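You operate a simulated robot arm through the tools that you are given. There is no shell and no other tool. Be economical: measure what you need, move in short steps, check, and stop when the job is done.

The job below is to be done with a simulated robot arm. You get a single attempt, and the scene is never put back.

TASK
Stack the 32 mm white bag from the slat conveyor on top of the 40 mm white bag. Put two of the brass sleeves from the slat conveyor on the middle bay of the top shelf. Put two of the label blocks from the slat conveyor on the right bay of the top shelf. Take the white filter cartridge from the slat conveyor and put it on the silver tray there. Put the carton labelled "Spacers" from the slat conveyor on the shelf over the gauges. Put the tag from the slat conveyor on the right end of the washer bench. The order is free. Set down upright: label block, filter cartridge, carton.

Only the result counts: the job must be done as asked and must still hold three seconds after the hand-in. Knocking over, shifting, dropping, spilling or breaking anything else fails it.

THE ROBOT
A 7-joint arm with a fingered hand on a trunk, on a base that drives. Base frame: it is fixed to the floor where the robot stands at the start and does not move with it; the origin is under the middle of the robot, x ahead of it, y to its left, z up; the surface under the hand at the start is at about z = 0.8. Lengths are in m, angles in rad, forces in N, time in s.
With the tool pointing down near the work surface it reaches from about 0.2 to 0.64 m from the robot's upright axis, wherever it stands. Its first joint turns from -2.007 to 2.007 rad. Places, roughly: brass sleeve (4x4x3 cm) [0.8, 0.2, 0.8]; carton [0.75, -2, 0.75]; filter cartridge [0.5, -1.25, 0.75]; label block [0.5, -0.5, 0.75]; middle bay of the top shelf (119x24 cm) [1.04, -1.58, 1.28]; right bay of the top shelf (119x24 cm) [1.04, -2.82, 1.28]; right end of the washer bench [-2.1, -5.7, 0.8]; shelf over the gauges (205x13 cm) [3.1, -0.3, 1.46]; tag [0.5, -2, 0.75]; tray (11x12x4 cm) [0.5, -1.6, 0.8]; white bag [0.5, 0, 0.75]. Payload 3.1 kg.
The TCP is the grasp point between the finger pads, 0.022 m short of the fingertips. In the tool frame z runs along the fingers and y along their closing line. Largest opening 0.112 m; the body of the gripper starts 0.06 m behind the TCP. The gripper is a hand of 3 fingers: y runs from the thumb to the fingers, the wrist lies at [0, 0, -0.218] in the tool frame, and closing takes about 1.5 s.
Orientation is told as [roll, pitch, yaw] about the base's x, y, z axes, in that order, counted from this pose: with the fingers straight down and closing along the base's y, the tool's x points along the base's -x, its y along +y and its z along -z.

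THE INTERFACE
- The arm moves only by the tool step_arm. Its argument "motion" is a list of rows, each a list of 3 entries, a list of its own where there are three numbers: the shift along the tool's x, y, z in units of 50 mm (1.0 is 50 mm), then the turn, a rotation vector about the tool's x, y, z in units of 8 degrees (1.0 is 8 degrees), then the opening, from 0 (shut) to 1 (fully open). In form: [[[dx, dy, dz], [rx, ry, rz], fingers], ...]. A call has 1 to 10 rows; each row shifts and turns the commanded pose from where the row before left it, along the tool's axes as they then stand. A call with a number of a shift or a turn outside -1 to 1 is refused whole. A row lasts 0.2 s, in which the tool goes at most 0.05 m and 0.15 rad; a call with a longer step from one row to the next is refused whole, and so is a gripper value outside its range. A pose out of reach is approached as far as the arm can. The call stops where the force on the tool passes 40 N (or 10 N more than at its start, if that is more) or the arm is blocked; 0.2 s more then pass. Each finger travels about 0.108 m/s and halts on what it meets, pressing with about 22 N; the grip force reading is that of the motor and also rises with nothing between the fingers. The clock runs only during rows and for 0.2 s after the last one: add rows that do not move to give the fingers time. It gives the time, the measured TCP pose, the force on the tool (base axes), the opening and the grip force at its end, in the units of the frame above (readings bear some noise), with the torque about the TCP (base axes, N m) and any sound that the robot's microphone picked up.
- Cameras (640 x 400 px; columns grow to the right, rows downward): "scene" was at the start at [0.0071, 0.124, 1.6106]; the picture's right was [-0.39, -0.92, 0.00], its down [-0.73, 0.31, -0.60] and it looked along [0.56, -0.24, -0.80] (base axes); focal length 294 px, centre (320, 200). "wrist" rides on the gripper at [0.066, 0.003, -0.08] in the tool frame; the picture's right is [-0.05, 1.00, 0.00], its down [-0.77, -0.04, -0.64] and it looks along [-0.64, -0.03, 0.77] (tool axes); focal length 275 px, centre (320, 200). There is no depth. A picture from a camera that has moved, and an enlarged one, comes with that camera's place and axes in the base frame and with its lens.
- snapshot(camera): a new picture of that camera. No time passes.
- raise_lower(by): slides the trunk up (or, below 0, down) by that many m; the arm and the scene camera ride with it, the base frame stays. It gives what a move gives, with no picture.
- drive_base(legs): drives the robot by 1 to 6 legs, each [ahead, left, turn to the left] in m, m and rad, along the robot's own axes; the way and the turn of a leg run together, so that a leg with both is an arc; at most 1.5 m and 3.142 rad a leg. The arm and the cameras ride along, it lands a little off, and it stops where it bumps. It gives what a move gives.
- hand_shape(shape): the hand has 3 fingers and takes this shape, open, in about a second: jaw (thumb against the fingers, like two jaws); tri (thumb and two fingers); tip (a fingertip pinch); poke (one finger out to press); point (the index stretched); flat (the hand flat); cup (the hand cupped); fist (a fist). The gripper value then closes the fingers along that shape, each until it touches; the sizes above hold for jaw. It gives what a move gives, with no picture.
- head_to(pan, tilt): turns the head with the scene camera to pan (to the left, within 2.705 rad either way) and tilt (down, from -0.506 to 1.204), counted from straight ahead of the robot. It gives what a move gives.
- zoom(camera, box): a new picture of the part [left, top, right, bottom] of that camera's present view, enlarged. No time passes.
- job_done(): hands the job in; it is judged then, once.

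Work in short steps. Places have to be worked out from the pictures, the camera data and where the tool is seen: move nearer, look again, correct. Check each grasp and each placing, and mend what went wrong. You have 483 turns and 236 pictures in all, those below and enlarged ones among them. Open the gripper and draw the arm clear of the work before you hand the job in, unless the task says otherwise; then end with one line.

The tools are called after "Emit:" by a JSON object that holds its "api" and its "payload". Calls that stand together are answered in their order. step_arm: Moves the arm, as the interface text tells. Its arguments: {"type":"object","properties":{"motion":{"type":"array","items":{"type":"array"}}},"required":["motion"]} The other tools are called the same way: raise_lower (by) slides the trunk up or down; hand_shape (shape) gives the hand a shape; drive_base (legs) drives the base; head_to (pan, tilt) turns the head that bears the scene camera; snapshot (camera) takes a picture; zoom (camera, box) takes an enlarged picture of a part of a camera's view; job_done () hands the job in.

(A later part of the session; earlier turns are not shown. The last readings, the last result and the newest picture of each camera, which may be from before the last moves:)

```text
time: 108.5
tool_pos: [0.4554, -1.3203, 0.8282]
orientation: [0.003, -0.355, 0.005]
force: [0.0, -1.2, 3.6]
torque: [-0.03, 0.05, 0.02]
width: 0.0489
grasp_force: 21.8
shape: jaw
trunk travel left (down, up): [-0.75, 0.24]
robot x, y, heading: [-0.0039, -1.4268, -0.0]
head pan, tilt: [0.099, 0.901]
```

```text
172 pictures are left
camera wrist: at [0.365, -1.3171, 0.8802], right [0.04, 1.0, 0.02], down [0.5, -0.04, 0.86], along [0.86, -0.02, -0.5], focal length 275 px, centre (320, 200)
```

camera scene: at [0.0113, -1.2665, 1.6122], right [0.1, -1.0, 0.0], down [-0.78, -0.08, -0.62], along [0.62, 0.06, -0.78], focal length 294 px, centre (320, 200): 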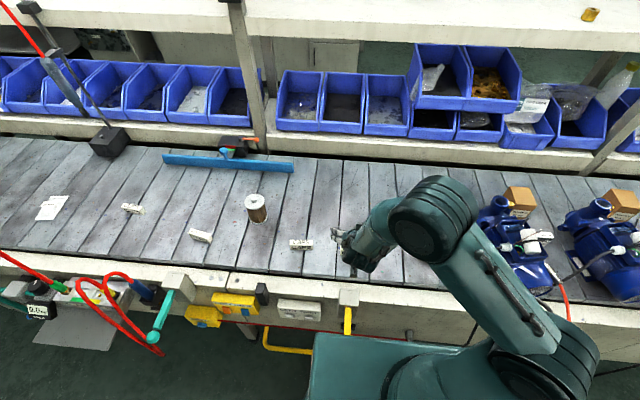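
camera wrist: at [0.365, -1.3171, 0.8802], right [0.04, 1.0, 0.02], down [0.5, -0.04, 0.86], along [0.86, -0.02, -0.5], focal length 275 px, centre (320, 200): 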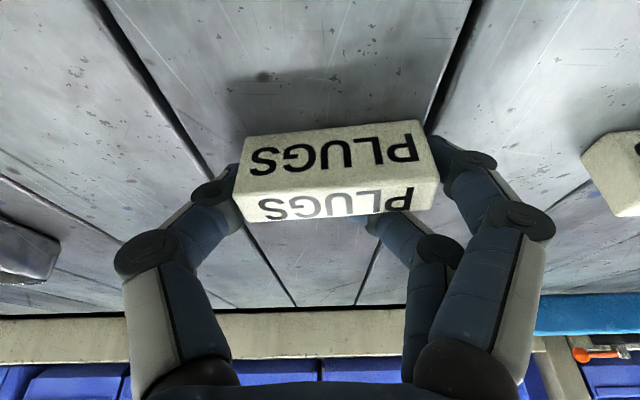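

The far finger again curls behind, but the block is held. I use this grip just to shift it 7 cm deeper with a 1 cm lift, then I'll try the "tip" shape for the real grasp.

Emit:
{"api": "step_arm", "payload": {"motion": [[[-0.08, 0, -0.2], [0, 0, 0], 0.2], [[-0.66, 0, 0.24], [0, 0, 0], 0.2], [[-0.66, 0, 0.24], [0, 0, 0], 0.2], [[0, 0, 0], [0, 0, 0], 0.2]]}}

Emit:
{"api": "snapshot", "payload": {"camera": "wrist"}}

Emit:
{"api": "step_arm", "payload": {"motion": [[[0.05, 0, 0.13], [0, 0, 0], 0.2], [[0.03, 0, 0.07], [0, 0, 0], 0.2], [[0, 0, 0], [0, 0, 0], 0.2]]}}

```text
time: 109.5
tool_pos: [0.5257, -1.3199, 0.8379]
orientation: [0.005, -0.355, 0.008]
force: [0.3, 0.9, -0.9]
torque: [0.03, 0.0, -0.02]
width: 0.0479
grasp_force: 22.5
shape: jaw
trunk travel left (down, up): [-0.75, 0.24]
robot x, y, heading: [-0.0001, -1.4303, 0.003]
head pan, tilt: [0.099, 0.901]
```

```text
171 pictures are left
camera wrist: at [0.4362, -1.3167, 0.8905], right [0.04, 1.0, 0.02], down [0.5, -0.04, 0.86], along [0.86, -0.02, -0.5], focal length 275 px, centre (320, 200)
```

wrist: 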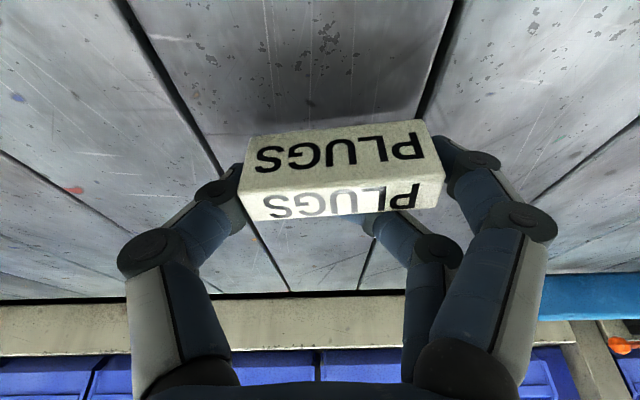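

```text
time: 110.3
tool_pos: [0.5246, -1.3198, 0.8267]
orientation: [0.005, -0.355, 0.005]
force: [3.1, -0.3, 4.3]
torque: [0.07, -0.01, -0.03]
width: 0.0479
grasp_force: 22.1
shape: jaw
trunk travel left (down, up): [-0.75, 0.24]
robot x, y, heading: [-0.0022, -1.4277, -0.002]
head pan, tilt: [0.099, 0.901]
```

Set down. I release, rise, and try the "tip" shape.

Emit:
{"api": "step_arm", "payload": {"motion": [[[0, 0, 0], [0, 0, 0], 0.6], [[0, 0, 0], [0, 0, 0], 0.8], [[0, 0, 0], [0, 0, 0], 1], [[0, 0, 0], [0, 0, 0], 1], [[-0.25, 0, -0.7], [0, 0, 0], 1], [[-0.25, 0, -0.7], [0, 0, 0], 1], [[-0.25, 0, -0.7], [0, 0, 0], 1]]}}

Emit:
{"api": "hand_shape", "payload": {"shape": "tip"}}

Emit:
{"api": "snapshot", "payload": {"camera": "wrist"}}

```text
time: 111.9
tool_pos: [0.5227, -1.321, 0.9395]
orientation: [0.004, -0.352, 0.005]
force: [0.5, -0.6, -0.5]
torque: [-0.01, 0.01, 0.03]
width: 0.1119
grasp_force: 0.1
shape: jaw
trunk travel left (down, up): [-0.75, 0.24]
robot x, y, heading: [-0.0063, -1.422, 0.001]
head pan, tilt: [0.099, 0.901]
```

```text
time: 112.8
tool_pos: [0.5249, -1.3212, 0.9392]
orientation: [0.004, -0.352, 0.005]
force: [0.7, 0.5, -0.3]
torque: [0.02, 0.0, -0.01]
width: 0.1116
grasp_force: 0.1
shape: tip
trunk travel left (down, up): [-0.75, 0.24]
robot x, y, heading: [-0.0051, -1.4245, 0.006]
head pan, tilt: [0.099, 0.901]
```

```text
170 pictures are left
camera wrist: at [0.4345, -1.3181, 0.9921], right [0.04, 1.0, 0.02], down [0.5, -0.04, 0.86], along [0.86, -0.02, -0.5], focal length 275 px, centre (320, 200)
```

wrist: 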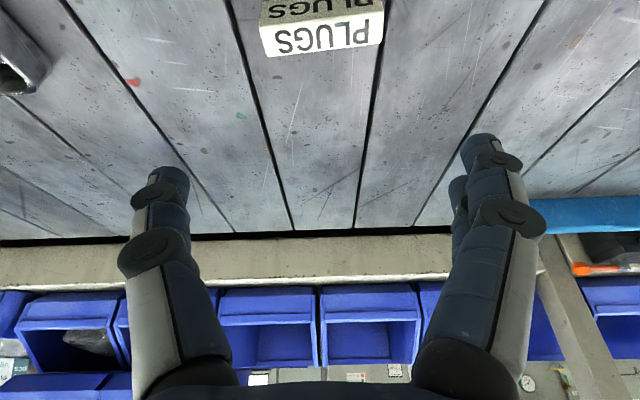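

I check how the "tip" shape closes, in the air.

Emit:
{"api": "step_arm", "payload": {"motion": [[[0, 0, 0], [0, 0, 0], 0.45], [[0, 0, 0], [0, 0, 0], 0.45], [[0, 0, 0], [0, 0, 0], 0.45], [[0, 0, 0], [0, 0, 0], 0.45]]}}

Emit:
{"api": "snapshot", "payload": {"camera": "wrist"}}

Emit:
{"api": "hand_shape", "payload": {"shape": "tri"}}

Emit:
{"api": "step_arm", "payload": {"motion": [[[0, 0, 0], [0, 0, 0], 0.45], [[0, 0, 0], [0, 0, 0], 0.45], [[0, 0, 0], [0, 0, 0], 0.45], [[0, 0, 0], [0, 0, 0], 0.45]]}}

Emit:
{"api": "snapshot", "payload": {"camera": "wrist"}}

```text
time: 113.8
tool_pos: [0.5241, -1.3221, 0.9399]
orientation: [0.005, -0.353, 0.006]
force: [-0.2, 0.3, -0.2]
torque: [0.0, -0.02, -0.05]
width: 0.0509
grasp_force: 0.1
shape: tip
trunk travel left (down, up): [-0.75, 0.24]
robot x, y, heading: [-0.0021, -1.4289, -0.001]
head pan, tilt: [0.099, 0.901]
```

```text
169 pictures are left
camera wrist: at [0.4345, -1.3181, 0.9923], right [0.04, 1.0, 0.02], down [0.5, -0.04, 0.86], along [0.86, -0.02, -0.5], focal length 275 px, centre (320, 200)
```

wrist: 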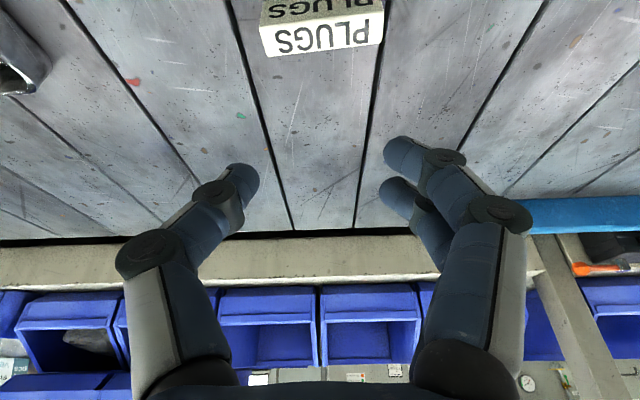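

```text
time: 114.7
tool_pos: [0.5248, -1.3217, 0.9391]
orientation: [0.003, -0.353, 0.004]
force: [0.2, -0.6, 0.6]
torque: [-0.04, -0.01, -0.02]
width: 0.1118
grasp_force: 0.1
shape: tri
trunk travel left (down, up): [-0.75, 0.24]
robot x, y, heading: [-0.0028, -1.4243, 0.002]
head pan, tilt: [0.099, 0.901]
```

```text
time: 115.7
tool_pos: [0.5254, -1.321, 0.9409]
orientation: [0.003, -0.353, 0.004]
force: [0.6, 0.2, 0.1]
torque: [0.02, 0.04, 0.0]
width: 0.0512
grasp_force: 0.0
shape: tri
trunk travel left (down, up): [-0.75, 0.24]
robot x, y, heading: [-0.0041, -1.4267, -0.003]
head pan, tilt: [0.099, 0.901]
```

```text
168 pictures are left
camera wrist: at [0.4345, -1.3181, 0.9923], right [0.04, 1.0, 0.02], down [0.5, -0.04, 0.86], along [0.86, -0.02, -0.5], focal length 275 px, centre (320, 200)
```

wrist: 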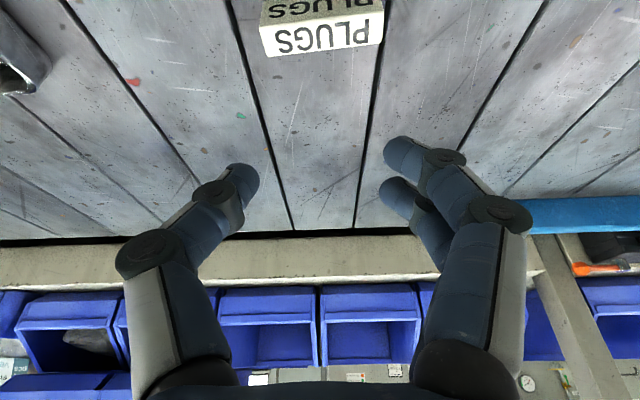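

All shapes close alike, and the three-point grip (thumb + near finger on the ends, far finger behind) actually held well. I'll use it deliberately at 40° with TCP near (0.5295, -1.316, 0.828).

Emit:
{"api": "hand_shape", "payload": {"shape": "jaw"}}

Emit:
{"api": "step_arm", "payload": {"motion": [[[0, 0, 0], [0, -0.83, 0], 1], [[0, 0, 0], [0, -0.83, 0], 1], [[0, 0, 0], [0, -0.83, 0], 1], [[0.461, 0.033, 0.592], [0, 0, 0], 1], [[0.461, 0.033, 0.592], [0, 0, 0], 1], [[0.42, 0.033, 0.56], [0, 0, 0], 1], [[0, 0, 0], [0, 0, 0], 1]]}}

Emit:
{"api": "snapshot", "payload": {"camera": "wrist"}}

```text
time: 116.6
tool_pos: [0.5241, -1.3213, 0.9384]
orientation: [0.003, -0.352, 0.005]
force: [-0.1, -0.2, -0.4]
torque: [0.03, 0.0, -0.02]
width: 0.1118
grasp_force: 0.0
shape: jaw
trunk travel left (down, up): [-0.75, 0.24]
robot x, y, heading: [-0.0052, -1.425, 0.003]
head pan, tilt: [0.099, 0.901]
```

```text
time: 118.2
tool_pos: [0.5293, -1.3152, 0.83]
orientation: [0.005, -0.701, 0.004]
force: [-0.1, -0.7, 0.8]
torque: [0.03, 0.01, 0.0]
width: 0.112
grasp_force: 0.0
shape: jaw
trunk travel left (down, up): [-0.75, 0.24]
robot x, y, heading: [-0.0016, -1.4268, 0.001]
head pan, tilt: [0.099, 0.901]
```

```text
167 pictures are left
camera wrist: at [0.4269, -1.3121, 0.848], right [0.03, 1.0, 0.03], down [0.18, -0.04, 0.98], along [0.98, -0.02, -0.18], focal length 275 px, centre (320, 200)
```

wrist: 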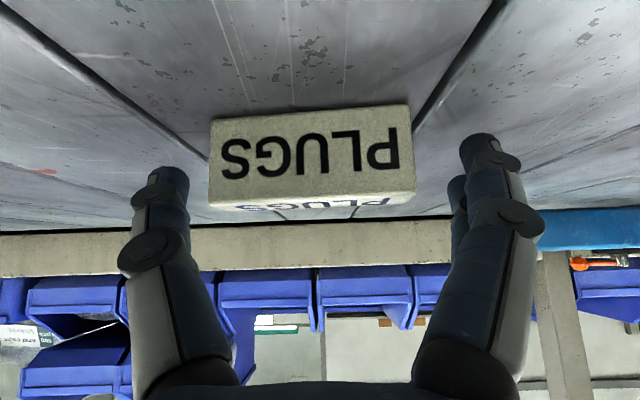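

Aligned. I close and lift.

Emit:
{"api": "step_arm", "payload": {"motion": [[[0.02, -0.04, 0.023], [0, 0, 0], 1], [[0, 0, 0], [0, 0, 0], 0.7], [[0, 0, 0], [0, 0, 0], 0.5], [[0, 0, 0], [0, 0, 0], 0.1], [[0, 0, 0], [0, 0, 0], 0.1], [[0, 0, 0], [0, 0, 0], 0.1], [[0, 0, 0], [0, 0, 0], 0.1], [[-0.26, 0, -0.31], [0, 0, 0], 0.1], [[-0.52, 0, -0.62], [0, 0, 0], 0.1], [[-0.52, 0, -0.62], [0, 0, 0], 0.1]]}}

Emit:
{"api": "snapshot", "payload": {"camera": "wrist"}}

Emit:
{"api": "zoom", "payload": {"camera": "scene", "box": [280, 160, 440, 260]}}

```text
time: 120.4
tool_pos: [0.5302, -1.3191, 0.9295]
orientation: [0.005, -0.701, 0.004]
force: [-0.8, -0.4, 0.0]
torque: [0.0, 0.0, 0.04]
width: 0.0069
grasp_force: 22.4
shape: jaw
trunk travel left (down, up): [-0.75, 0.24]
robot x, y, heading: [-0.0026, -1.4233, -0.005]
head pan, tilt: [0.099, 0.901]
```

```text
166 pictures are left
camera wrist: at [0.4276, -1.3141, 0.9482], right [0.03, 1.0, 0.03], down [0.18, -0.04, 0.98], along [0.98, -0.02, -0.18], focal length 275 px, centre (320, 200)
```

wrist: 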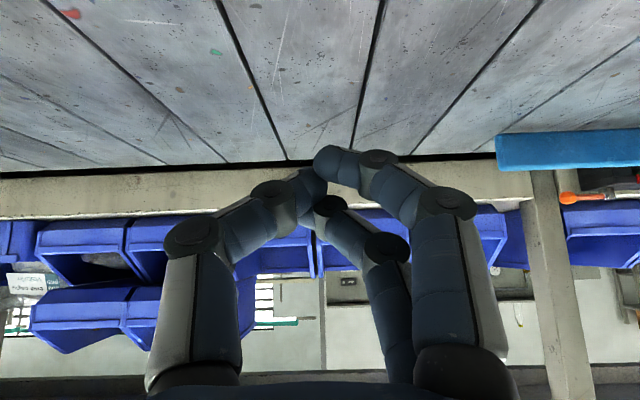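

```text
4.00 times, centred on (360, 210) of scene
camera zoom: at [0.0113, -1.2663, 1.6122], right [0.1, -1.0, 0.0], down [-0.78, -0.08, -0.62], along [0.62, 0.06, -0.78], focal length 1177 px, centre (160, 160)
```

zoom: 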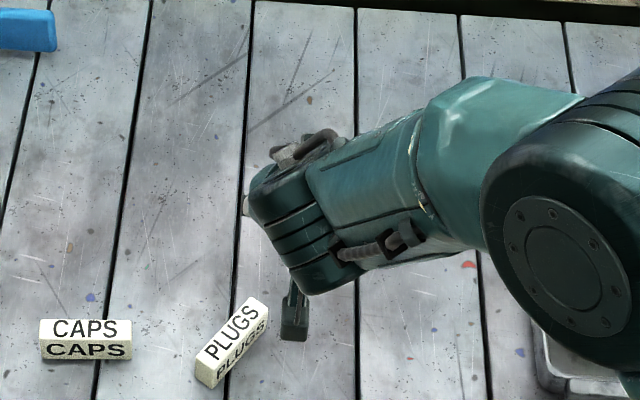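

The block squirted out and turned (still upright, near (0.475, -1.277), long axis about -0.47 rad). Better idea: grip across its thin sides with the hand yawed along its length. I reopen and set yaw -0.47 above it.

Emit:
{"api": "step_arm", "payload": {"motion": [[[0.466, 0.45, -0.394], [0, 0, 0], 1], [[0.466, 0.45, -0.394], [0, 0, 0], 1], [[0, 0, 0], [0.543, 0, 0.643], 1], [[0, 0, 0], [0.543, 0, 0.643], 1], [[0, 0, 0], [0.543, 0, 0.643], 1], [[0, 0, 0], [0.543, 0, 0.643], 1], [[0, 0, 0], [0, 0, 0], 1]]}}

Emit:
{"api": "snapshot", "payload": {"camera": "wrist"}}

Emit:
{"api": "zoom", "payload": {"camera": "scene", "box": [280, 160, 440, 260]}}

```text
time: 122.0
tool_pos: [0.4663, -1.2729, 0.9301]
orientation: [0.003, -0.699, -0.465]
force: [0.6, -0.6, 0.1]
torque: [0.02, -0.02, 0.04]
width: 0.1118
grasp_force: 0.0
shape: jaw
trunk travel left (down, up): [-0.75, 0.24]
robot x, y, heading: [-0.003, -1.4263, -0.002]
head pan, tilt: [0.099, 0.901]
```

```text
164 pictures are left
camera wrist: at [0.3773, -1.2233, 0.9484], right [0.48, 0.88, 0.03], down [0.14, -0.12, 0.98], along [0.87, -0.47, -0.18], focal length 275 px, centre (320, 200)
```

wrist: 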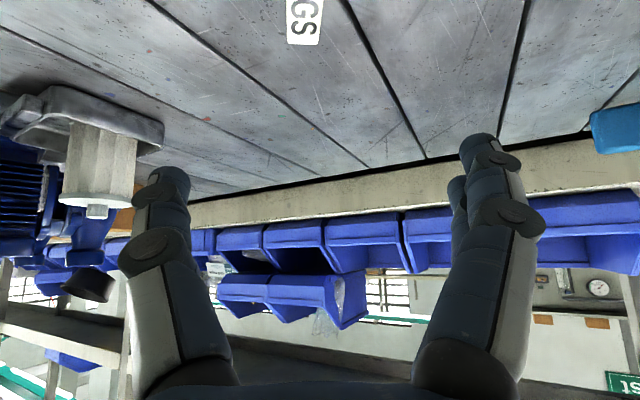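

```text
4.00 times, centred on (360, 210) of scene
camera zoom: at [0.0111, -1.2668, 1.6123], right [0.1, -1.0, 0.0], down [-0.78, -0.08, -0.62], along [0.62, 0.06, -0.78], focal length 1177 px, centre (160, 160)
```

zoom: 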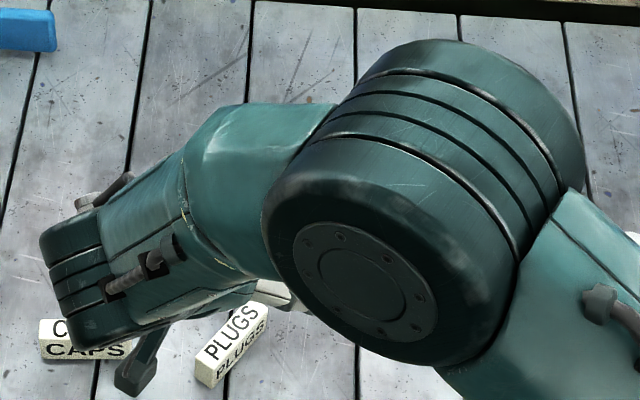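

The block's axis looks nearer -0.55 rad, centre ≈(0.470, -1.278). I yaw a touch more, descend part way and look.

Emit:
{"api": "step_arm", "payload": {"motion": [[[0, 0, 0], [0.37, 0, 0.44], 1], [[0.457, -0.026, 0.528], [0, 0, 0], 1], [[0.457, -0.026, 0.528], [0, 0, 0], 1]]}}

Emit:
{"api": "snapshot", "payload": {"camera": "wrist"}}

```text
time: 122.8
tool_pos: [0.4659, -1.2723, 0.8594]
orientation: [0.005, -0.698, -0.548]
force: [0.4, 0.1, -1.0]
torque: [-0.01, -0.05, 0.02]
width: 0.1123
grasp_force: 0.1
shape: jaw
trunk travel left (down, up): [-0.75, 0.24]
robot x, y, heading: [-0.0001, -1.427, 0.005]
head pan, tilt: [0.099, 0.901]
```

```text
162 pictures are left
camera wrist: at [0.3804, -1.2165, 0.8777], right [0.55, 0.84, 0.03], down [0.14, -0.13, 0.98], along [0.83, -0.53, -0.18], focal length 275 px, centre (320, 200)
```

wrist: 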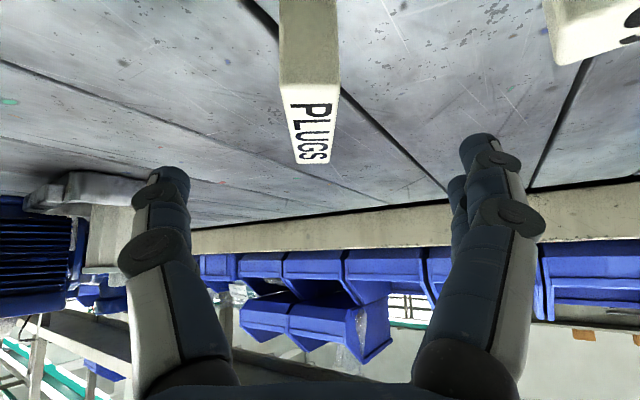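

The block is well aligned between the fingers. I make the last correction and descend to z≈0.829.

Emit:
{"api": "step_arm", "payload": {"motion": [[[0.25, -0.036, 0.588], [0.23, 0, 0.275], 1], [[0, 0, 0], [0, 0, 0], 1]]}}

Emit:
{"api": "snapshot", "payload": {"camera": "wrist"}}

```text
time: 123.4
tool_pos: [0.4738, -1.2797, 0.8292]
orientation: [0.004, -0.698, -0.597]
force: [0.0, -0.4, 1.1]
torque: [-0.02, 0.01, 0.0]
width: 0.1119
grasp_force: 0.1
shape: jaw
trunk travel left (down, up): [-0.75, 0.24]
robot x, y, heading: [-0.0007, -1.4287, -0.003]
head pan, tilt: [0.099, 0.901]
```

```text
161 pictures are left
camera wrist: at [0.3898, -1.219, 0.8484], right [0.59, 0.81, 0.03], down [0.13, -0.13, 0.98], along [0.8, -0.57, -0.18], focal length 275 px, centre (320, 200)
```

wrist: 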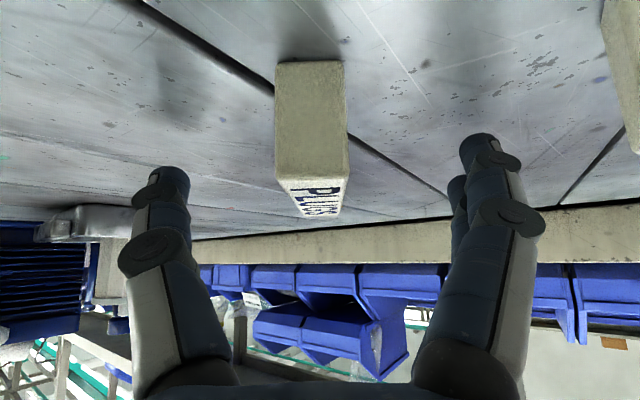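

Good. I close and lift gently.

Emit:
{"api": "step_arm", "payload": {"motion": [[[0, 0, 0], [0, 0, 0], 0.6], [[0, 0, 0], [0, 0, 0], 0.3], [[0, 0, 0], [0, 0, 0], 0], [[0, 0, 0], [0, 0, 0], 0], [[0, 0, 0], [0, 0, 0], 0], [[0, 0, 0], [0, 0, 0], 0], [[0, 0, 0], [0, 0, 0], 0], [[0, 0, 0], [0, 0, 0], 0]]}}

Emit:
{"api": "snapshot", "payload": {"camera": "wrist"}}

```text
time: 125.2
tool_pos: [0.4741, -1.2785, 0.8279]
orientation: [0.003, -0.698, -0.596]
force: [-0.1, -0.5, -0.7]
torque: [0.02, -0.03, 0.02]
width: 0.0127
grasp_force: 21.9
shape: jaw
trunk travel left (down, up): [-0.75, 0.24]
robot x, y, heading: [-0.001, -1.4215, 0.003]
head pan, tilt: [0.099, 0.901]
```

```text
160 pictures are left
camera wrist: at [0.3903, -1.2187, 0.8482], right [0.59, 0.81, 0.03], down [0.13, -0.13, 0.98], along [0.8, -0.57, -0.18], focal length 275 px, centre (320, 200)
```

wrist: 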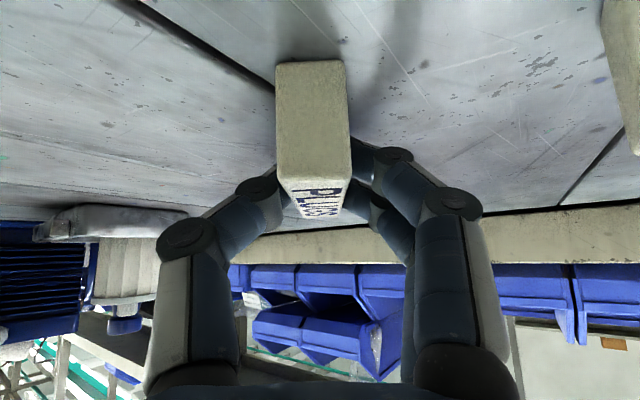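

The block is gripped across its sides. I lift, yaw back to zero, and check the hold.

Emit:
{"api": "step_arm", "payload": {"motion": [[[-0.26, 0, -0.31], [0, 0, 0], 0], [[-0.52, 0, -0.62], [0, 0, 0], 0], [[-0.52, 0, -0.62], [0, 0, 0], 0], [[-0.52, 0, -0.62], [0, 0, 0], 0], [[0, 0, 0], [-0.554, 0, -0.656], 0], [[0, 0, 0], [-0.554, 0, -0.656], 0], [[0, 0, 0], [-0.554, 0, -0.656], 0], [[0, 0, 0], [-0.554, 0, -0.656], 0], [[0, 0, 0], [-0.554, 0, -0.656], 0]]}}

Emit:
{"api": "snapshot", "payload": {"camera": "wrist"}}

```text
time: 127.2
tool_pos: [0.4715, -1.2811, 0.9699]
orientation: [0.004, -0.699, 0.006]
force: [-0.4, -0.3, -0.8]
torque: [-0.03, 0.02, -0.02]
width: 0.0124
grasp_force: 22.0
shape: jaw
trunk travel left (down, up): [-0.75, 0.24]
robot x, y, heading: [-0.0056, -1.4278, 0.002]
head pan, tilt: [0.099, 0.901]
```

```text
159 pictures are left
camera wrist: at [0.3694, -1.2778, 0.9893], right [0.03, 1.0, 0.03], down [0.18, -0.04, 0.98], along [0.98, -0.02, -0.18], focal length 275 px, centre (320, 200)
```

wrist: 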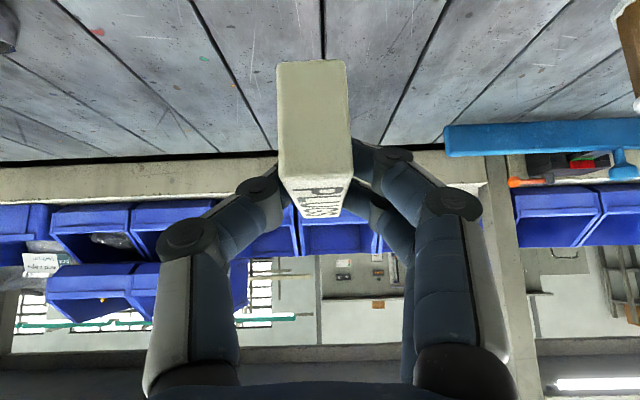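

Held firmly. I raise the trunk, and drive round to the right bay (y≈-2.39).

Emit:
{"api": "raise_lower", "payload": {"by": 0.24}}

Emit:
{"api": "step_arm", "payload": {"motion": [[[0.1, -0.75, -0.65], [0, 0, 0], 0], [[0.1, -0.75, -0.65], [0, 0, 0], 0], [[0.1, -0.75, -0.65], [0, 0, 0], 0], [[0.1, -0.75, -0.65], [0, 0, 0], 0]]}}

Emit:
{"api": "drive_base", "payload": {"legs": [[-0.28, 0, 0], [0, -0.96, 0], [0.3, 0, 0]]}}

Emit:
{"api": "head_to", "payload": {"pan": -0.05, "tilt": 0.7}}

Emit:
{"api": "snapshot", "payload": {"camera": "scene"}}

```text
time: 129.7
tool_pos: [0.4722, -1.2801, 1.2107]
orientation: [0.004, -0.702, 0.002]
force: [-0.6, 0.1, -0.2]
torque: [0.03, 0.02, -0.02]
width: 0.0127
grasp_force: 22.1
shape: jaw
trunk travel left (down, up): [-0.99, 0.0]
robot x, y, heading: [-0.0044, -1.4264, 0.001]
head pan, tilt: [0.099, 0.901]
```

```text
time: 130.7
tool_pos: [0.3677, -1.4367, 1.2977]
orientation: [0.008, -0.705, -0.001]
force: [-0.3, -0.2, -0.1]
torque: [0.03, -0.04, -0.02]
width: 0.0127
grasp_force: 21.9
shape: jaw
trunk travel left (down, up): [-0.99, 0.0]
robot x, y, heading: [-0.0016, -1.4268, -0.001]
head pan, tilt: [0.099, 0.901]
```

```text
time: 138.9
tool_pos: [0.3916, -2.3847, 1.2966]
orientation: [0.006, -0.701, 0.002]
force: [-0.5, -0.3, -0.2]
torque: [0.02, -0.02, -0.01]
width: 0.0128
grasp_force: 22.2
shape: jaw
trunk travel left (down, up): [-0.99, 0.0]
robot x, y, heading: [0.0168, -2.3812, 0.003]
head pan, tilt: [0.099, 0.901]
```

```text
time: 139.6
tool_pos: [0.3936, -2.386, 1.2952]
orientation: [0.005, -0.7, 0.001]
force: [0.7, -0.5, -0.7]
torque: [-0.01, 0.0, -0.01]
width: 0.013
grasp_force: 21.5
shape: jaw
trunk travel left (down, up): [-0.99, 0.0]
robot x, y, heading: [0.0168, -2.3776, 0.001]
head pan, tilt: [-0.051, 0.7]
```

```text
158 pictures are left
camera scene: at [0.0417, -2.2316, 1.8683], right [-0.05, -1.0, 0.0], down [-0.64, 0.03, -0.76], along [0.76, -0.04, -0.65], focal length 294 px, centre (320, 200)
```

scene: 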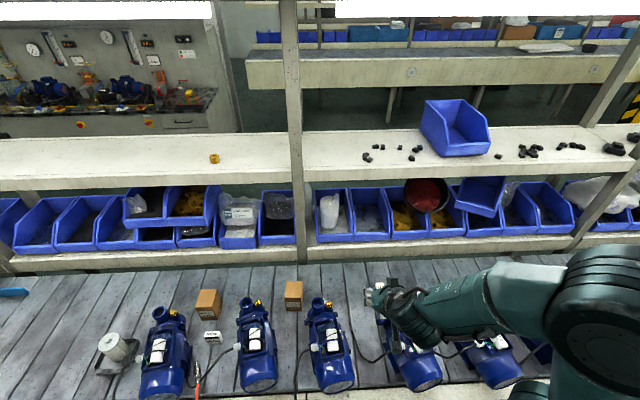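

Black parts on the right bay start at y≈-2.445; the post is at y≈-2.17. I'll place at y≈-2.35. Driving forward.

Emit:
{"api": "drive_base", "payload": {"legs": [[0.145, 0.03, 0]]}}

Emit:
{"api": "step_arm", "payload": {"motion": [[[-0.5, 0, -0.58], [0, 0, 0], 0], [[-0.5, 0, -0.58], [0, 0, 0], 0]]}}

```text
time: 141.1
tool_pos: [0.5324, -2.3567, 1.2944]
orientation: [0.005, -0.699, 0.012]
force: [0.8, 0.4, -0.8]
torque: [0.0, 0.04, -0.03]
width: 0.0127
grasp_force: 22.2
shape: jaw
trunk travel left (down, up): [-0.99, 0.0]
robot x, y, heading: [0.1561, -2.3573, 0.009]
head pan, tilt: [-0.051, 0.7]
stopped in leg 1: the robot was blocked; the commanded pose is now the measured one
```

```text
time: 141.7
tool_pos: [0.53, -2.3588, 1.3729]
orientation: [0.006, -0.701, 0.008]
force: [-1.4, -0.2, 0.0]
torque: [-0.01, 0.0, -0.03]
width: 0.0126
grasp_force: 22.3
shape: jaw
trunk travel left (down, up): [-0.99, 0.0]
robot x, y, heading: [0.1532, -2.3571, -0.0]
head pan, tilt: [-0.051, 0.7]
```

I extend over the shelf.

Emit:
{"api": "step_arm", "payload": {"motion": [[[-0.635, 0, 0.597], [0, 0, 0], 0], [[-0.635, 0, 0.597], [0, 0, 0], 0], [[-0.635, 0, 0.597], [0, 0, 0], 0], [[-0.635, 0, 0.597], [0, 0, 0], 0], [[-0.635, 0, 0.597], [0, 0, 0], 0], [[-0.635, 0, 0.597], [0, 0, 0], 0], [[-0.635, 0, 0.597], [0, 0, 0], 0], [[-0.635, 0, 0.597], [0, 0, 0], 0], [[-0.635, 0, 0.597], [0, 0, 0], 0], [[-0.635, 0, 0.597], [0, 0, 0], 0]]}}

Emit:
{"api": "snapshot", "payload": {"camera": "wrist"}}

Emit:
{"api": "snapshot", "payload": {"camera": "scene"}}

```text
time: 143.9
tool_pos: [0.9507, -2.344, 1.3475]
orientation: [0.003, -0.694, 0.015]
force: [-0.1, 1.2, -1.3]
torque: [-0.05, 0.04, -0.02]
width: 0.0127
grasp_force: 22.1
shape: jaw
out of reach, approached as far as the arm can: row 10
trunk travel left (down, up): [-0.99, 0.0]
robot x, y, heading: [0.153, -2.3542, 0.005]
head pan, tilt: [-0.051, 0.7]
```

```text
157 pictures are left
camera wrist: at [0.8487, -2.3419, 1.3667], right [0.02, 1.0, 0.03], down [0.18, -0.04, 0.98], along [0.98, -0.02, -0.19], focal length 275 px, centre (320, 200)
```

wrist: 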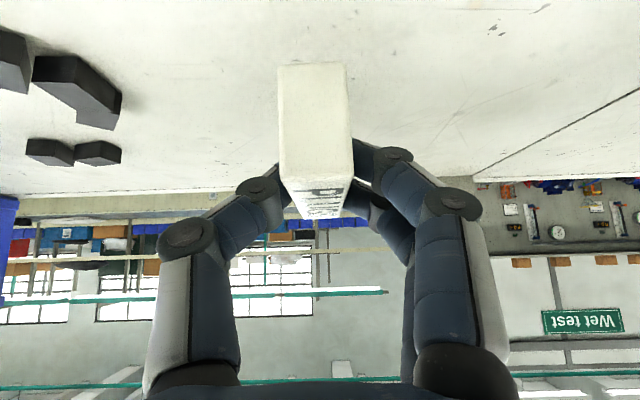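

```text
156 pictures are left
camera scene: at [0.1795, -2.2034, 1.8681], right [-0.05, -1.0, 0.0], down [-0.64, 0.03, -0.76], along [0.76, -0.04, -0.65], focal length 294 px, centre (320, 200)
```

scene: 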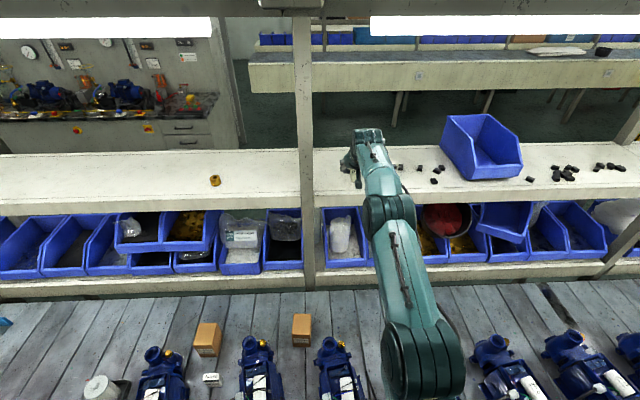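

I lower with a slight forward push, then step to contact.

Emit:
{"api": "step_arm", "payload": {"motion": [[[0.08, 0, 0.25], [0, 0, 0], 0], [[0.08, 0, 0.25], [0, 0, 0], 0], [[0, 0, 0], [0, 0, 0], 0]]}}

Emit:
{"api": "step_arm", "payload": {"motion": [[[0.026, 0, 0.061], [0, 0, 0], 0], [[0.026, 0, 0.061], [0, 0, 0], 0], [[0, 0, 0], [0, 0, 0], 0]]}}

```text
time: 144.7
tool_pos: [0.9541, -2.3475, 1.3248]
orientation: [0.005, -0.701, 0.008]
force: [0.1, 0.0, -0.3]
torque: [0.01, 0.0, 0.01]
width: 0.0123
grasp_force: 21.9
shape: jaw
out of reach, approached as far as the arm can: row 2
trunk travel left (down, up): [-0.99, 0.0]
robot x, y, heading: [0.1567, -2.3549, 0.002]
head pan, tilt: [-0.051, 0.7]
```

```text
time: 145.5
tool_pos: [0.9564, -2.3472, 1.3187]
orientation: [0.004, -0.701, 0.01]
force: [0.6, 0.0, 0.1]
torque: [-0.02, 0.05, 0.0]
width: 0.0124
grasp_force: 22.3
shape: jaw
trunk travel left (down, up): [-0.99, 0.0]
robot x, y, heading: [0.1528, -2.3536, 0.007]
head pan, tilt: [-0.051, 0.7]
```

Emit:
{"api": "step_arm", "payload": {"motion": [[[0.026, 0, 0.04], [0, 0, 0], 0], [[0.026, 0, 0.03], [0, 0, 0], 0], [[0, 0, 0], [0, 0, 0], 0]]}}

Emit:
{"api": "snapshot", "payload": {"camera": "wrist"}}

```text
time: 146.3
tool_pos: [0.9563, -2.348, 1.3169]
orientation: [0.006, -0.705, 0.008]
force: [3.8, -0.5, 12.0]
torque: [0.05, -0.13, 0.0]
width: 0.0127
grasp_force: 22.5
shape: jaw
trunk travel left (down, up): [-0.99, 0.0]
robot x, y, heading: [0.1548, -2.3564, 0.003]
head pan, tilt: [-0.051, 0.7]
```

```text
155 pictures are left
camera wrist: at [0.8537, -2.3449, 1.3355], right [0.02, 1.0, 0.03], down [0.17, -0.04, 0.98], along [0.98, -0.02, -0.17], focal length 275 px, centre (320, 200)
```

wrist: 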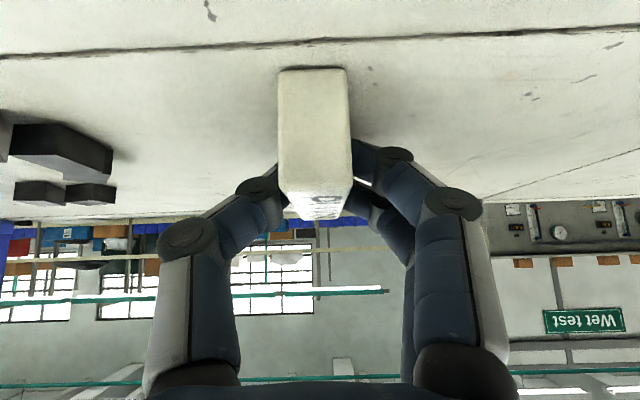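

Contact at 12 N, block sits beyond the front seam. I release and withdraw.

Emit:
{"api": "step_arm", "payload": {"motion": [[[0, 0, 0], [0, 0, 0], 0.25], [[0, 0, 0], [0, 0, 0], 0.4], [[0, 0, 0], [0, 0, 0], 0.5], [[0, 0, 0], [0, 0, 0], 0.5], [[0, 0, -0.5], [0, 0, 0], 0.5], [[0, 0, -0.9], [0, 0, 0], 0.5], [[0, 0, -0.9], [0, 0, 0], 0.5]]}}

Emit:
{"api": "snapshot", "payload": {"camera": "wrist"}}

```text
time: 147.9
tool_pos: [0.8818, -2.3483, 1.4048]
orientation: [0.004, -0.705, 0.009]
force: [-0.7, 0.0, 0.2]
torque: [-0.01, -0.03, -0.01]
width: 0.0556
grasp_force: 0.0
shape: jaw
trunk travel left (down, up): [-0.99, 0.0]
robot x, y, heading: [0.1573, -2.3538, 0.005]
head pan, tilt: [-0.051, 0.7]
```

```text
154 pictures are left
camera wrist: at [0.7788, -2.3457, 1.4238], right [0.02, 1.0, 0.03], down [0.18, -0.04, 0.98], along [0.98, -0.02, -0.18], focal length 275 px, centre (320, 200)
```

wrist: 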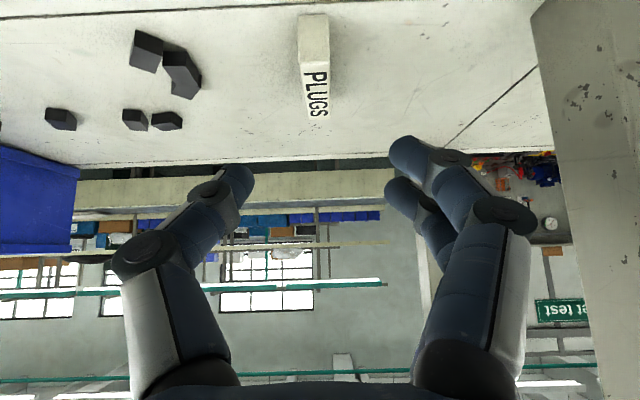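

PLUGS stands on the right bay. Now back to fetch CAPS: retract and drive to y≈-1.43.

Emit:
{"api": "step_arm", "payload": {"motion": [[[0.686, 0, -0.583], [0, 0, 0], 0.5], [[0.686, 0, -0.583], [0, 0, 0], 1], [[0.686, 0, -0.583], [0, 0, 0], 1], [[0.686, 0, -0.583], [0, 0, 0], 1], [[0.686, 0, -0.583], [0, 0, 0], 1], [[0.686, 0, -0.583], [0, 0, 0], 1], [[0.686, 0, -0.583], [0, 0, 0], 1], [[0.686, 0, -0.583], [0, 0, 0], 1]]}}

Emit:
{"api": "drive_base", "payload": {"legs": [[-0.3, 0, 0], [0, 0.92, 0], [0.14, 0, 0]]}}

Emit:
{"api": "raise_lower", "payload": {"by": -0.24}}

Emit:
{"api": "head_to", "payload": {"pan": 0.3, "tilt": 0.95}}

Emit:
{"api": "snapshot", "payload": {"camera": "scene"}}

```text
time: 149.7
tool_pos: [0.5187, -2.3541, 1.406]
orientation: [0.004, -0.704, 0.006]
force: [0.0, 0.0, 0.3]
torque: [-0.01, 0.0, -0.01]
width: 0.1119
grasp_force: 0.1
shape: jaw
trunk travel left (down, up): [-0.99, 0.0]
robot x, y, heading: [0.1525, -2.3559, 0.01]
head pan, tilt: [-0.051, 0.7]
```

```text
time: 157.1
tool_pos: [0.3552, -1.4267, 1.404]
orientation: [0.005, -0.703, 0.011]
force: [-0.4, -0.8, -0.1]
torque: [-0.01, -0.01, 0.01]
width: 0.1118
grasp_force: 0.0
shape: jaw
trunk travel left (down, up): [-0.99, 0.0]
robot x, y, heading: [-0.0148, -1.4274, 0.015]
head pan, tilt: [-0.051, 0.7]
```

```text
time: 159.6
tool_pos: [0.3581, -1.4275, 1.1651]
orientation: [0.007, -0.702, 0.012]
force: [-0.3, 0.1, 0.4]
torque: [0.02, 0.02, 0.03]
width: 0.1118
grasp_force: 0.0
shape: jaw
trunk travel left (down, up): [-0.75, 0.24]
robot x, y, heading: [-0.0105, -1.4295, 0.011]
head pan, tilt: [-0.051, 0.7]
```

```text
time: 160.4
tool_pos: [0.3569, -1.427, 1.165]
orientation: [0.006, -0.702, 0.012]
force: [0.0, 0.2, 0.1]
torque: [0.02, -0.01, 0.02]
width: 0.1119
grasp_force: 0.1
shape: jaw
trunk travel left (down, up): [-0.75, 0.24]
robot x, y, heading: [-0.0092, -1.4305, 0.009]
head pan, tilt: [0.3, 0.949]
```

```text
153 pictures are left
camera scene: at [-0.0046, -1.2569, 1.6087], right [0.3, -0.95, 0.0], down [-0.77, -0.25, -0.58], along [0.56, 0.18, -0.81], focal length 294 px, centre (320, 200)
```

scene: 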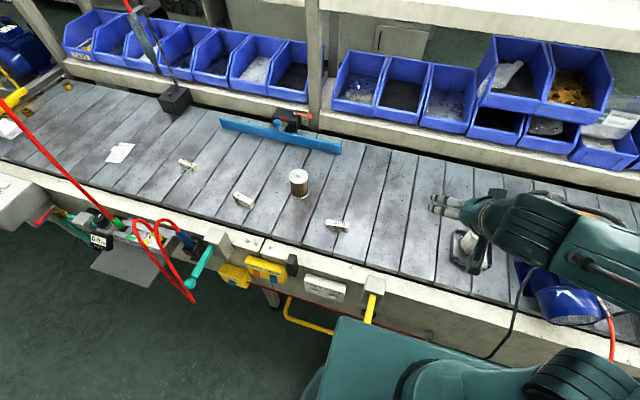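

CAPS is at about (0.47, -1.163), long axis near y. I move over it and yaw the hand to ~1.49 so the fingers straddle its thin sides from the -y side.

Emit:
{"api": "step_arm", "payload": {"motion": [[[-0.034, 0.706, 0.46], [0, 0, 0], 1], [[-0.034, 0.706, 0.46], [0, 0, 0], 1], [[-0.034, 0.706, 0.46], [0, 0, 0], 1], [[-0.034, 0.706, 0.46], [0, 0, 0], 1], [[-0.034, 0.706, 0.46], [0, 0, 0], 1], [[-0.034, 0.706, 0.46], [0, 0, 0], 1], [[-0.034, 0.706, 0.46], [0, 0, 0], 1]]}}

Emit:
{"api": "step_arm", "payload": {"motion": [[[0, 0, 0], [-0.62, 0, -0.734], 1], [[0, 0, 0], [-0.62, 0, -0.734], 1], [[0, 0, 0], [-0.62, 0, -0.734], 1], [[0, 0, 0], [-0.62, 0, -0.734], 1], [[0, 0, 0], [-0.62, 0, -0.734], 1], [[0, 0, 0], [-0.62, 0, -0.734], 1]]}}

Emit:
{"api": "step_arm", "payload": {"motion": [[[0, 0, 0], [-0.62, 0, -0.734], 1], [[0, 0, 0], [-0.62, 0, -0.734], 1], [[0, 0, 0], [-0.62, 0, -0.734], 1], [[0, 0, 0], [-0.62, 0, -0.734], 1], [[0, 0, 0], [-0.62, 0, -0.734], 1]]}}

Emit:
{"api": "snapshot", "payload": {"camera": "wrist"}}

```text
time: 162.0
tool_pos: [0.4671, -1.1767, 1.0493]
orientation: [0.002, -0.699, 0.014]
force: [1.3, -0.4, 0.3]
torque: [-0.03, -0.04, -0.03]
width: 0.1119
grasp_force: 0.0
shape: jaw
trunk travel left (down, up): [-0.75, 0.24]
robot x, y, heading: [-0.0112, -1.4318, 0.01]
head pan, tilt: [0.3, 0.949]
```

```text
time: 163.4
tool_pos: [0.4664, -1.178, 1.0493]
orientation: [0.003, -0.703, 0.822]
force: [-0.7, 0.0, 0.0]
torque: [0.01, 0.0, -0.02]
width: 0.112
grasp_force: 0.0
shape: jaw
trunk travel left (down, up): [-0.75, 0.24]
robot x, y, heading: [-0.0136, -1.4321, 0.008]
head pan, tilt: [0.3, 0.949]
```

```text
time: 164.6
tool_pos: [0.4676, -1.1782, 1.0496]
orientation: [0.001, -0.705, 1.493]
force: [-0.3, 0.1, 0.3]
torque: [0.01, 0.0, 0.02]
width: 0.1117
grasp_force: 0.0
shape: jaw
trunk travel left (down, up): [-0.75, 0.24]
robot x, y, heading: [-0.0121, -1.4308, 0.005]
head pan, tilt: [0.3, 0.949]
```

```text
152 pictures are left
camera wrist: at [0.4562, -1.2789, 1.068], right [-0.99, 0.11, 0.03], down [0.05, 0.17, 0.98], along [0.1, 0.98, -0.18], focal length 275 px, centre (320, 200)
```

wrist: 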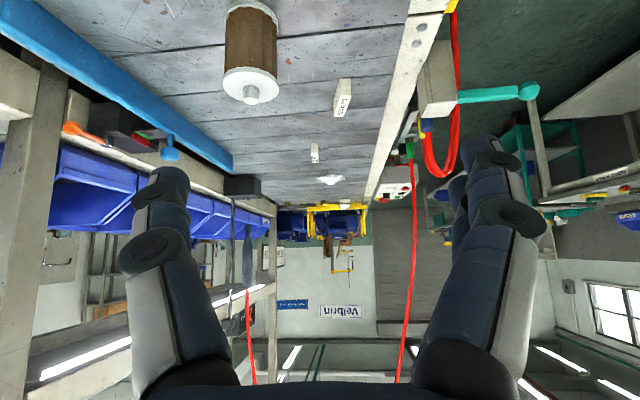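

Good pose. I descend to z≈0.92 and look for CAPS.

Emit:
{"api": "step_arm", "payload": {"motion": [[[0.56, 0, 0.66], [0, 0, 0], 1], [[0.56, 0, 0.66], [0, 0, 0], 1], [[0.56, 0, 0.66], [0, 0, 0], 1]]}}

Emit:
{"api": "snapshot", "payload": {"camera": "wrist"}}

```text
time: 165.4
tool_pos: [0.4672, -1.1766, 0.9175]
orientation: [0.0, -0.705, 1.491]
force: [-0.2, 0.2, 0.8]
torque: [0.0, -0.01, 0.01]
width: 0.1117
grasp_force: 0.1
shape: jaw
trunk travel left (down, up): [-0.75, 0.24]
robot x, y, heading: [-0.0136, -1.4318, 0.006]
head pan, tilt: [0.3, 0.949]
```

```text
151 pictures are left
camera wrist: at [0.4569, -1.2778, 0.9368], right [-0.99, 0.11, 0.03], down [0.05, 0.17, 0.98], along [0.11, 0.98, -0.18], focal length 275 px, centre (320, 200)
```

wrist: 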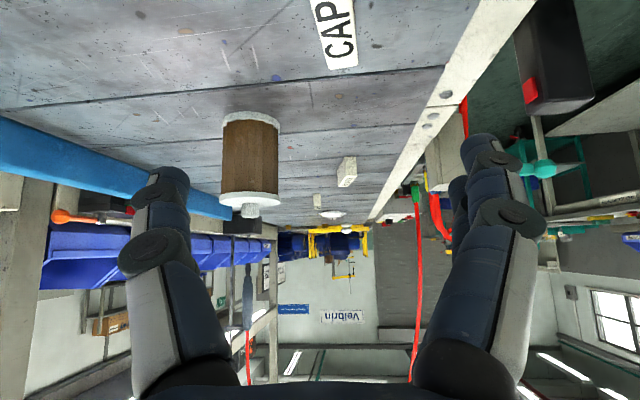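

CAPS axis is ≈1.61 rad, centre ≈(0.461, -1.1625). I adjust yaw and descend in two stages.

Emit:
{"api": "step_arm", "payload": {"motion": [[[0, 0, 0], [-0.554, 0, -0.657], 1], [[0.519, 0.057, 0.721], [0, 0, 0], 1], [[0.2, 0.05, 0.3], [0, 0, 0], 1]]}}

Emit:
{"api": "snapshot", "payload": {"camera": "wrist"}}

```text
time: 166.2
tool_pos: [0.4617, -1.1724, 0.8581]
orientation: [0.0, -0.705, 1.612]
force: [-0.6, 0.0, 0.5]
torque: [0.0, 0.02, -0.04]
width: 0.112
grasp_force: 0.1
shape: jaw
trunk travel left (down, up): [-0.75, 0.24]
robot x, y, heading: [-0.0139, -1.4315, 0.009]
head pan, tilt: [0.3, 0.949]
```

```text
150 pictures are left
camera wrist: at [0.4623, -1.2739, 0.8766], right [-1.0, -0.01, 0.03], down [0.03, 0.18, 0.98], along [-0.01, 0.98, -0.18], focal length 275 px, centre (320, 200)
```

wrist: 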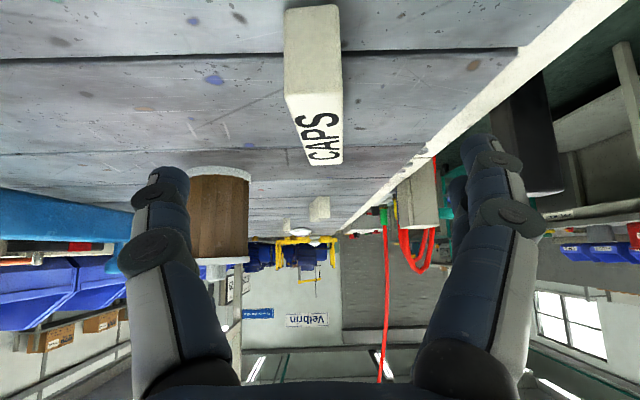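

Well aligned; centre ≈(0.460, -1.155). Final descent, close, then lift.

Emit:
{"api": "step_arm", "payload": {"motion": [[[0.218, 0.02, 0.576], [0, 0, 0], 1], [[0, 0, 0], [0, 0, 0], 0.7], [[0, 0, 0], [0, 0, 0], 0.4], [[0, 0, 0], [0, 0, 0], 0], [[0, 0, 0], [0, 0, 0], 0], [[0, 0, 0], [0, 0, 0], 0], [[0, 0, 0], [0, 0, 0], 0], [[0, 0, 0], [0, 0, 0], 0], [[0, 0, 0], [0, 0, 0], 0]]}}

Emit:
{"api": "snapshot", "payload": {"camera": "wrist"}}

```text
time: 168.2
tool_pos: [0.4599, -1.1609, 0.8296]
orientation: [-0.001, -0.705, 1.612]
force: [0.4, -0.2, 1.1]
torque: [-0.02, 0.02, 0.07]
width: 0.0128
grasp_force: 22.1
shape: jaw
trunk travel left (down, up): [-0.75, 0.24]
robot x, y, heading: [-0.0099, -1.4329, 0.006]
head pan, tilt: [0.3, 0.949]
```

```text
149 pictures are left
camera wrist: at [0.4612, -1.2633, 0.8482], right [-1.0, -0.01, 0.03], down [0.03, 0.18, 0.98], along [-0.01, 0.98, -0.18], focal length 275 px, centre (320, 200)
```

wrist: 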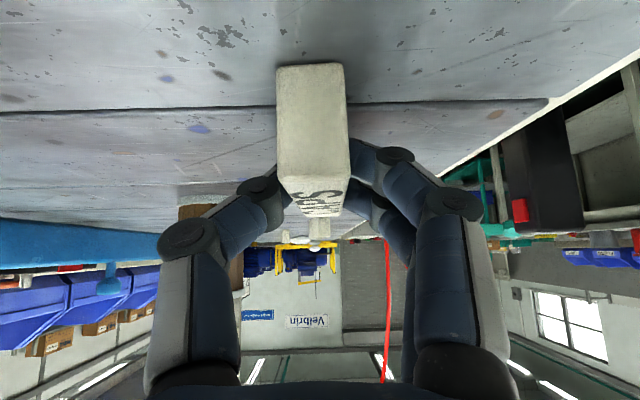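

Gripped like before. Lift, yaw back, raise trunk.

Emit:
{"api": "step_arm", "payload": {"motion": [[[-0.26, 0, -0.31], [0, 0, 0], 0], [[-0.52, 0, -0.62], [0, 0, 0], 0], [[-0.52, 0, -0.62], [0, 0, 0], 0], [[-0.52, 0, -0.62], [0, 0, 0], 0], [[0, 0, 0], [0.616, 0, 0.73], 0], [[0, 0, 0], [0.616, 0, 0.73], 0], [[0, 0, 0], [0.616, 0, 0.73], 0], [[0, 0, 0], [0.616, 0, 0.73], 0], [[0, 0, 0], [0.616, 0, 0.73], 0], [[0, 0, 0], [0.616, 0, 0.73], 0]]}}

Emit:
{"api": "step_arm", "payload": {"motion": [[[0, 0, 0], [0.616, 0, 0.73], 0], [[0, 0, 0], [0.616, 0, 0.73], 0], [[0, 0, 0], [0.616, 0, 0.73], 0], [[0, 0, 0], [0.616, 0, 0.73], 0], [[0, 0, 0], [0.616, 0, 0.73], 0], [[0, 0, 0], [0.616, 0, 0.73], 0]]}}

Emit:
{"api": "raise_lower", "payload": {"by": 0.24}}

Emit:
{"api": "step_arm", "payload": {"motion": [[[0.1, -0.8, -0.5], [0, 0, 0], 0], [[0.1, -0.8, -0.5], [0, 0, 0], 0], [[0.1, -0.8, -0.5], [0, 0, 0], 0], [[0.1, -0.8, -0.5], [0, 0, 0], 0], [[0.1, -0.8, -0.5], [0, 0, 0], 0], [[0.1, -0.8, -0.2], [0, 0, 0], 0]]}}

Emit:
{"api": "snapshot", "payload": {"camera": "wrist"}}

```text
time: 170.4
tool_pos: [0.4586, -1.1633, 0.9697]
orientation: [0.002, -0.702, 0.808]
force: [0.5, -0.6, -1.0]
torque: [0.01, 0.0, 0.03]
width: 0.013
grasp_force: 22.1
shape: jaw
trunk travel left (down, up): [-0.75, 0.24]
robot x, y, heading: [-0.0117, -1.4316, 0.002]
head pan, tilt: [0.3, 0.949]
```

```text
time: 171.8
tool_pos: [0.4587, -1.163, 0.9717]
orientation: [0.003, -0.701, 0.008]
force: [0.2, -0.4, -0.2]
torque: [-0.01, 0.03, -0.01]
width: 0.0126
grasp_force: 21.6
shape: jaw
trunk travel left (down, up): [-0.75, 0.24]
robot x, y, heading: [-0.0102, -1.4334, 0.005]
head pan, tilt: [0.3, 0.949]
```

```text
time: 174.3
tool_pos: [0.4595, -1.1616, 1.2107]
orientation: [0.004, -0.701, 0.006]
force: [0.5, -1.0, 0.7]
torque: [-0.01, 0.02, 0.0]
width: 0.0128
grasp_force: 22.0
shape: jaw
trunk travel left (down, up): [-0.99, 0.0]
robot x, y, heading: [-0.0113, -1.4314, 0.012]
head pan, tilt: [0.3, 0.949]
```

```text
time: 175.7
tool_pos: [0.3486, -1.4059, 1.2946]
orientation: [0.008, -0.702, 0.009]
force: [0.6, -0.5, -1.0]
torque: [0.04, -0.05, -0.01]
width: 0.0126
grasp_force: 22.3
shape: jaw
trunk travel left (down, up): [-0.99, 0.0]
robot x, y, heading: [-0.0111, -1.4294, 0.009]
head pan, tilt: [0.3, 0.949]
```

```text
148 pictures are left
camera wrist: at [0.2453, -1.4031, 1.3131], right [0.02, 1.0, 0.04], down [0.18, -0.04, 0.98], along [0.98, -0.02, -0.18], focal length 275 px, centre (320, 200)
```

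wrist: 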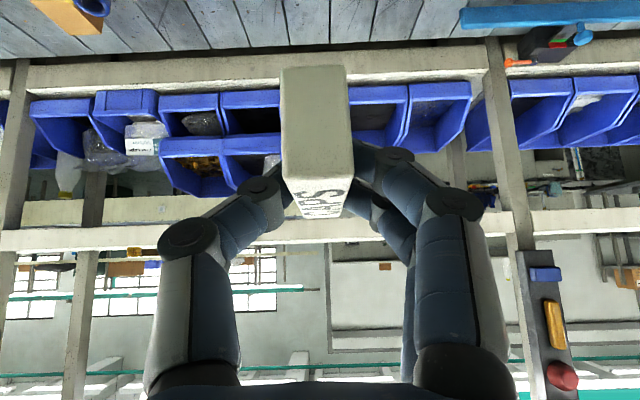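

CAPS held. Near the post there is no room left of PLUGS, so I'll place it at y≈-2.403, between PLUGS (-2.348) and the black parts (edge -2.445). Driving there.

Emit:
{"api": "drive_base", "payload": {"legs": [[-0.28, 0, -0.009], [0, -0.985, 0], [0.31, 0, 0]]}}

Emit:
{"api": "drive_base", "payload": {"legs": [[0.13, 0, 0]]}}

```text
time: 184.2
tool_pos: [0.3842, -2.3959, 1.2936]
orientation: [0.005, -0.701, 0.004]
force: [-0.2, -1.0, 0.2]
torque: [-0.01, 0.02, -0.01]
width: 0.0128
grasp_force: 21.9
shape: jaw
trunk travel left (down, up): [-0.99, 0.0]
robot x, y, heading: [0.0214, -2.4244, 0.009]
head pan, tilt: [0.3, 0.949]
```

```text
time: 185.4
tool_pos: [0.5145, -2.395, 1.2937]
orientation: [0.006, -0.701, 0.001]
force: [0.1, -0.1, -0.3]
torque: [0.02, 0.0, -0.02]
width: 0.013
grasp_force: 21.6
shape: jaw
trunk travel left (down, up): [-0.99, 0.0]
robot x, y, heading: [0.1498, -2.4213, 0.001]
head pan, tilt: [0.3, 0.949]
```

Emit:
{"api": "step_arm", "payload": {"motion": [[[-0.52, 0, -0.61], [0, 0, 0], 0], [[-0.52, 0, -0.61], [0, 0, 0], 0], [[-0.644, -0.02, 0.57], [0, 0, 0], 0], [[-0.644, -0.02, 0.57], [0, 0, 0], 0], [[-0.644, -0.02, 0.57], [0, 0, 0], 0], [[-0.644, -0.02, 0.57], [0, 0, 0], 0], [[-0.644, -0.02, 0.57], [0, 0, 0], 0], [[-0.644, -0.02, 0.57], [0, 0, 0], 0]]}}

Emit:
{"api": "snapshot", "payload": {"camera": "wrist"}}

```text
time: 187.2
tool_pos: [0.7038, -2.3432, 1.3295]
orientation: [-0.006, -0.708, 0.034]
force: [1.0, -3.0, -1.0]
torque: [0.21, 0.09, 0.19]
width: 0.0129
grasp_force: 22.2
shape: jaw
out of reach, approached as far as the arm can: row 2, 3, 4, 5, 6, 7, 8
trunk travel left (down, up): [-0.99, 0.0]
robot x, y, heading: [0.1518, -2.4208, 0.01]
head pan, tilt: [0.3, 0.949]
```

```text
147 pictures are left
camera wrist: at [0.6019, -2.3425, 1.3465], right [0.0, 1.0, 0.03], down [0.17, -0.03, 0.98], along [0.98, 0.0, -0.17], focal length 275 px, centre (320, 200)
```

wrist: 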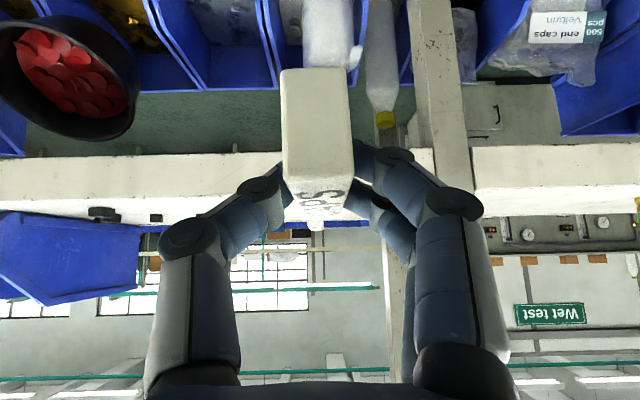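

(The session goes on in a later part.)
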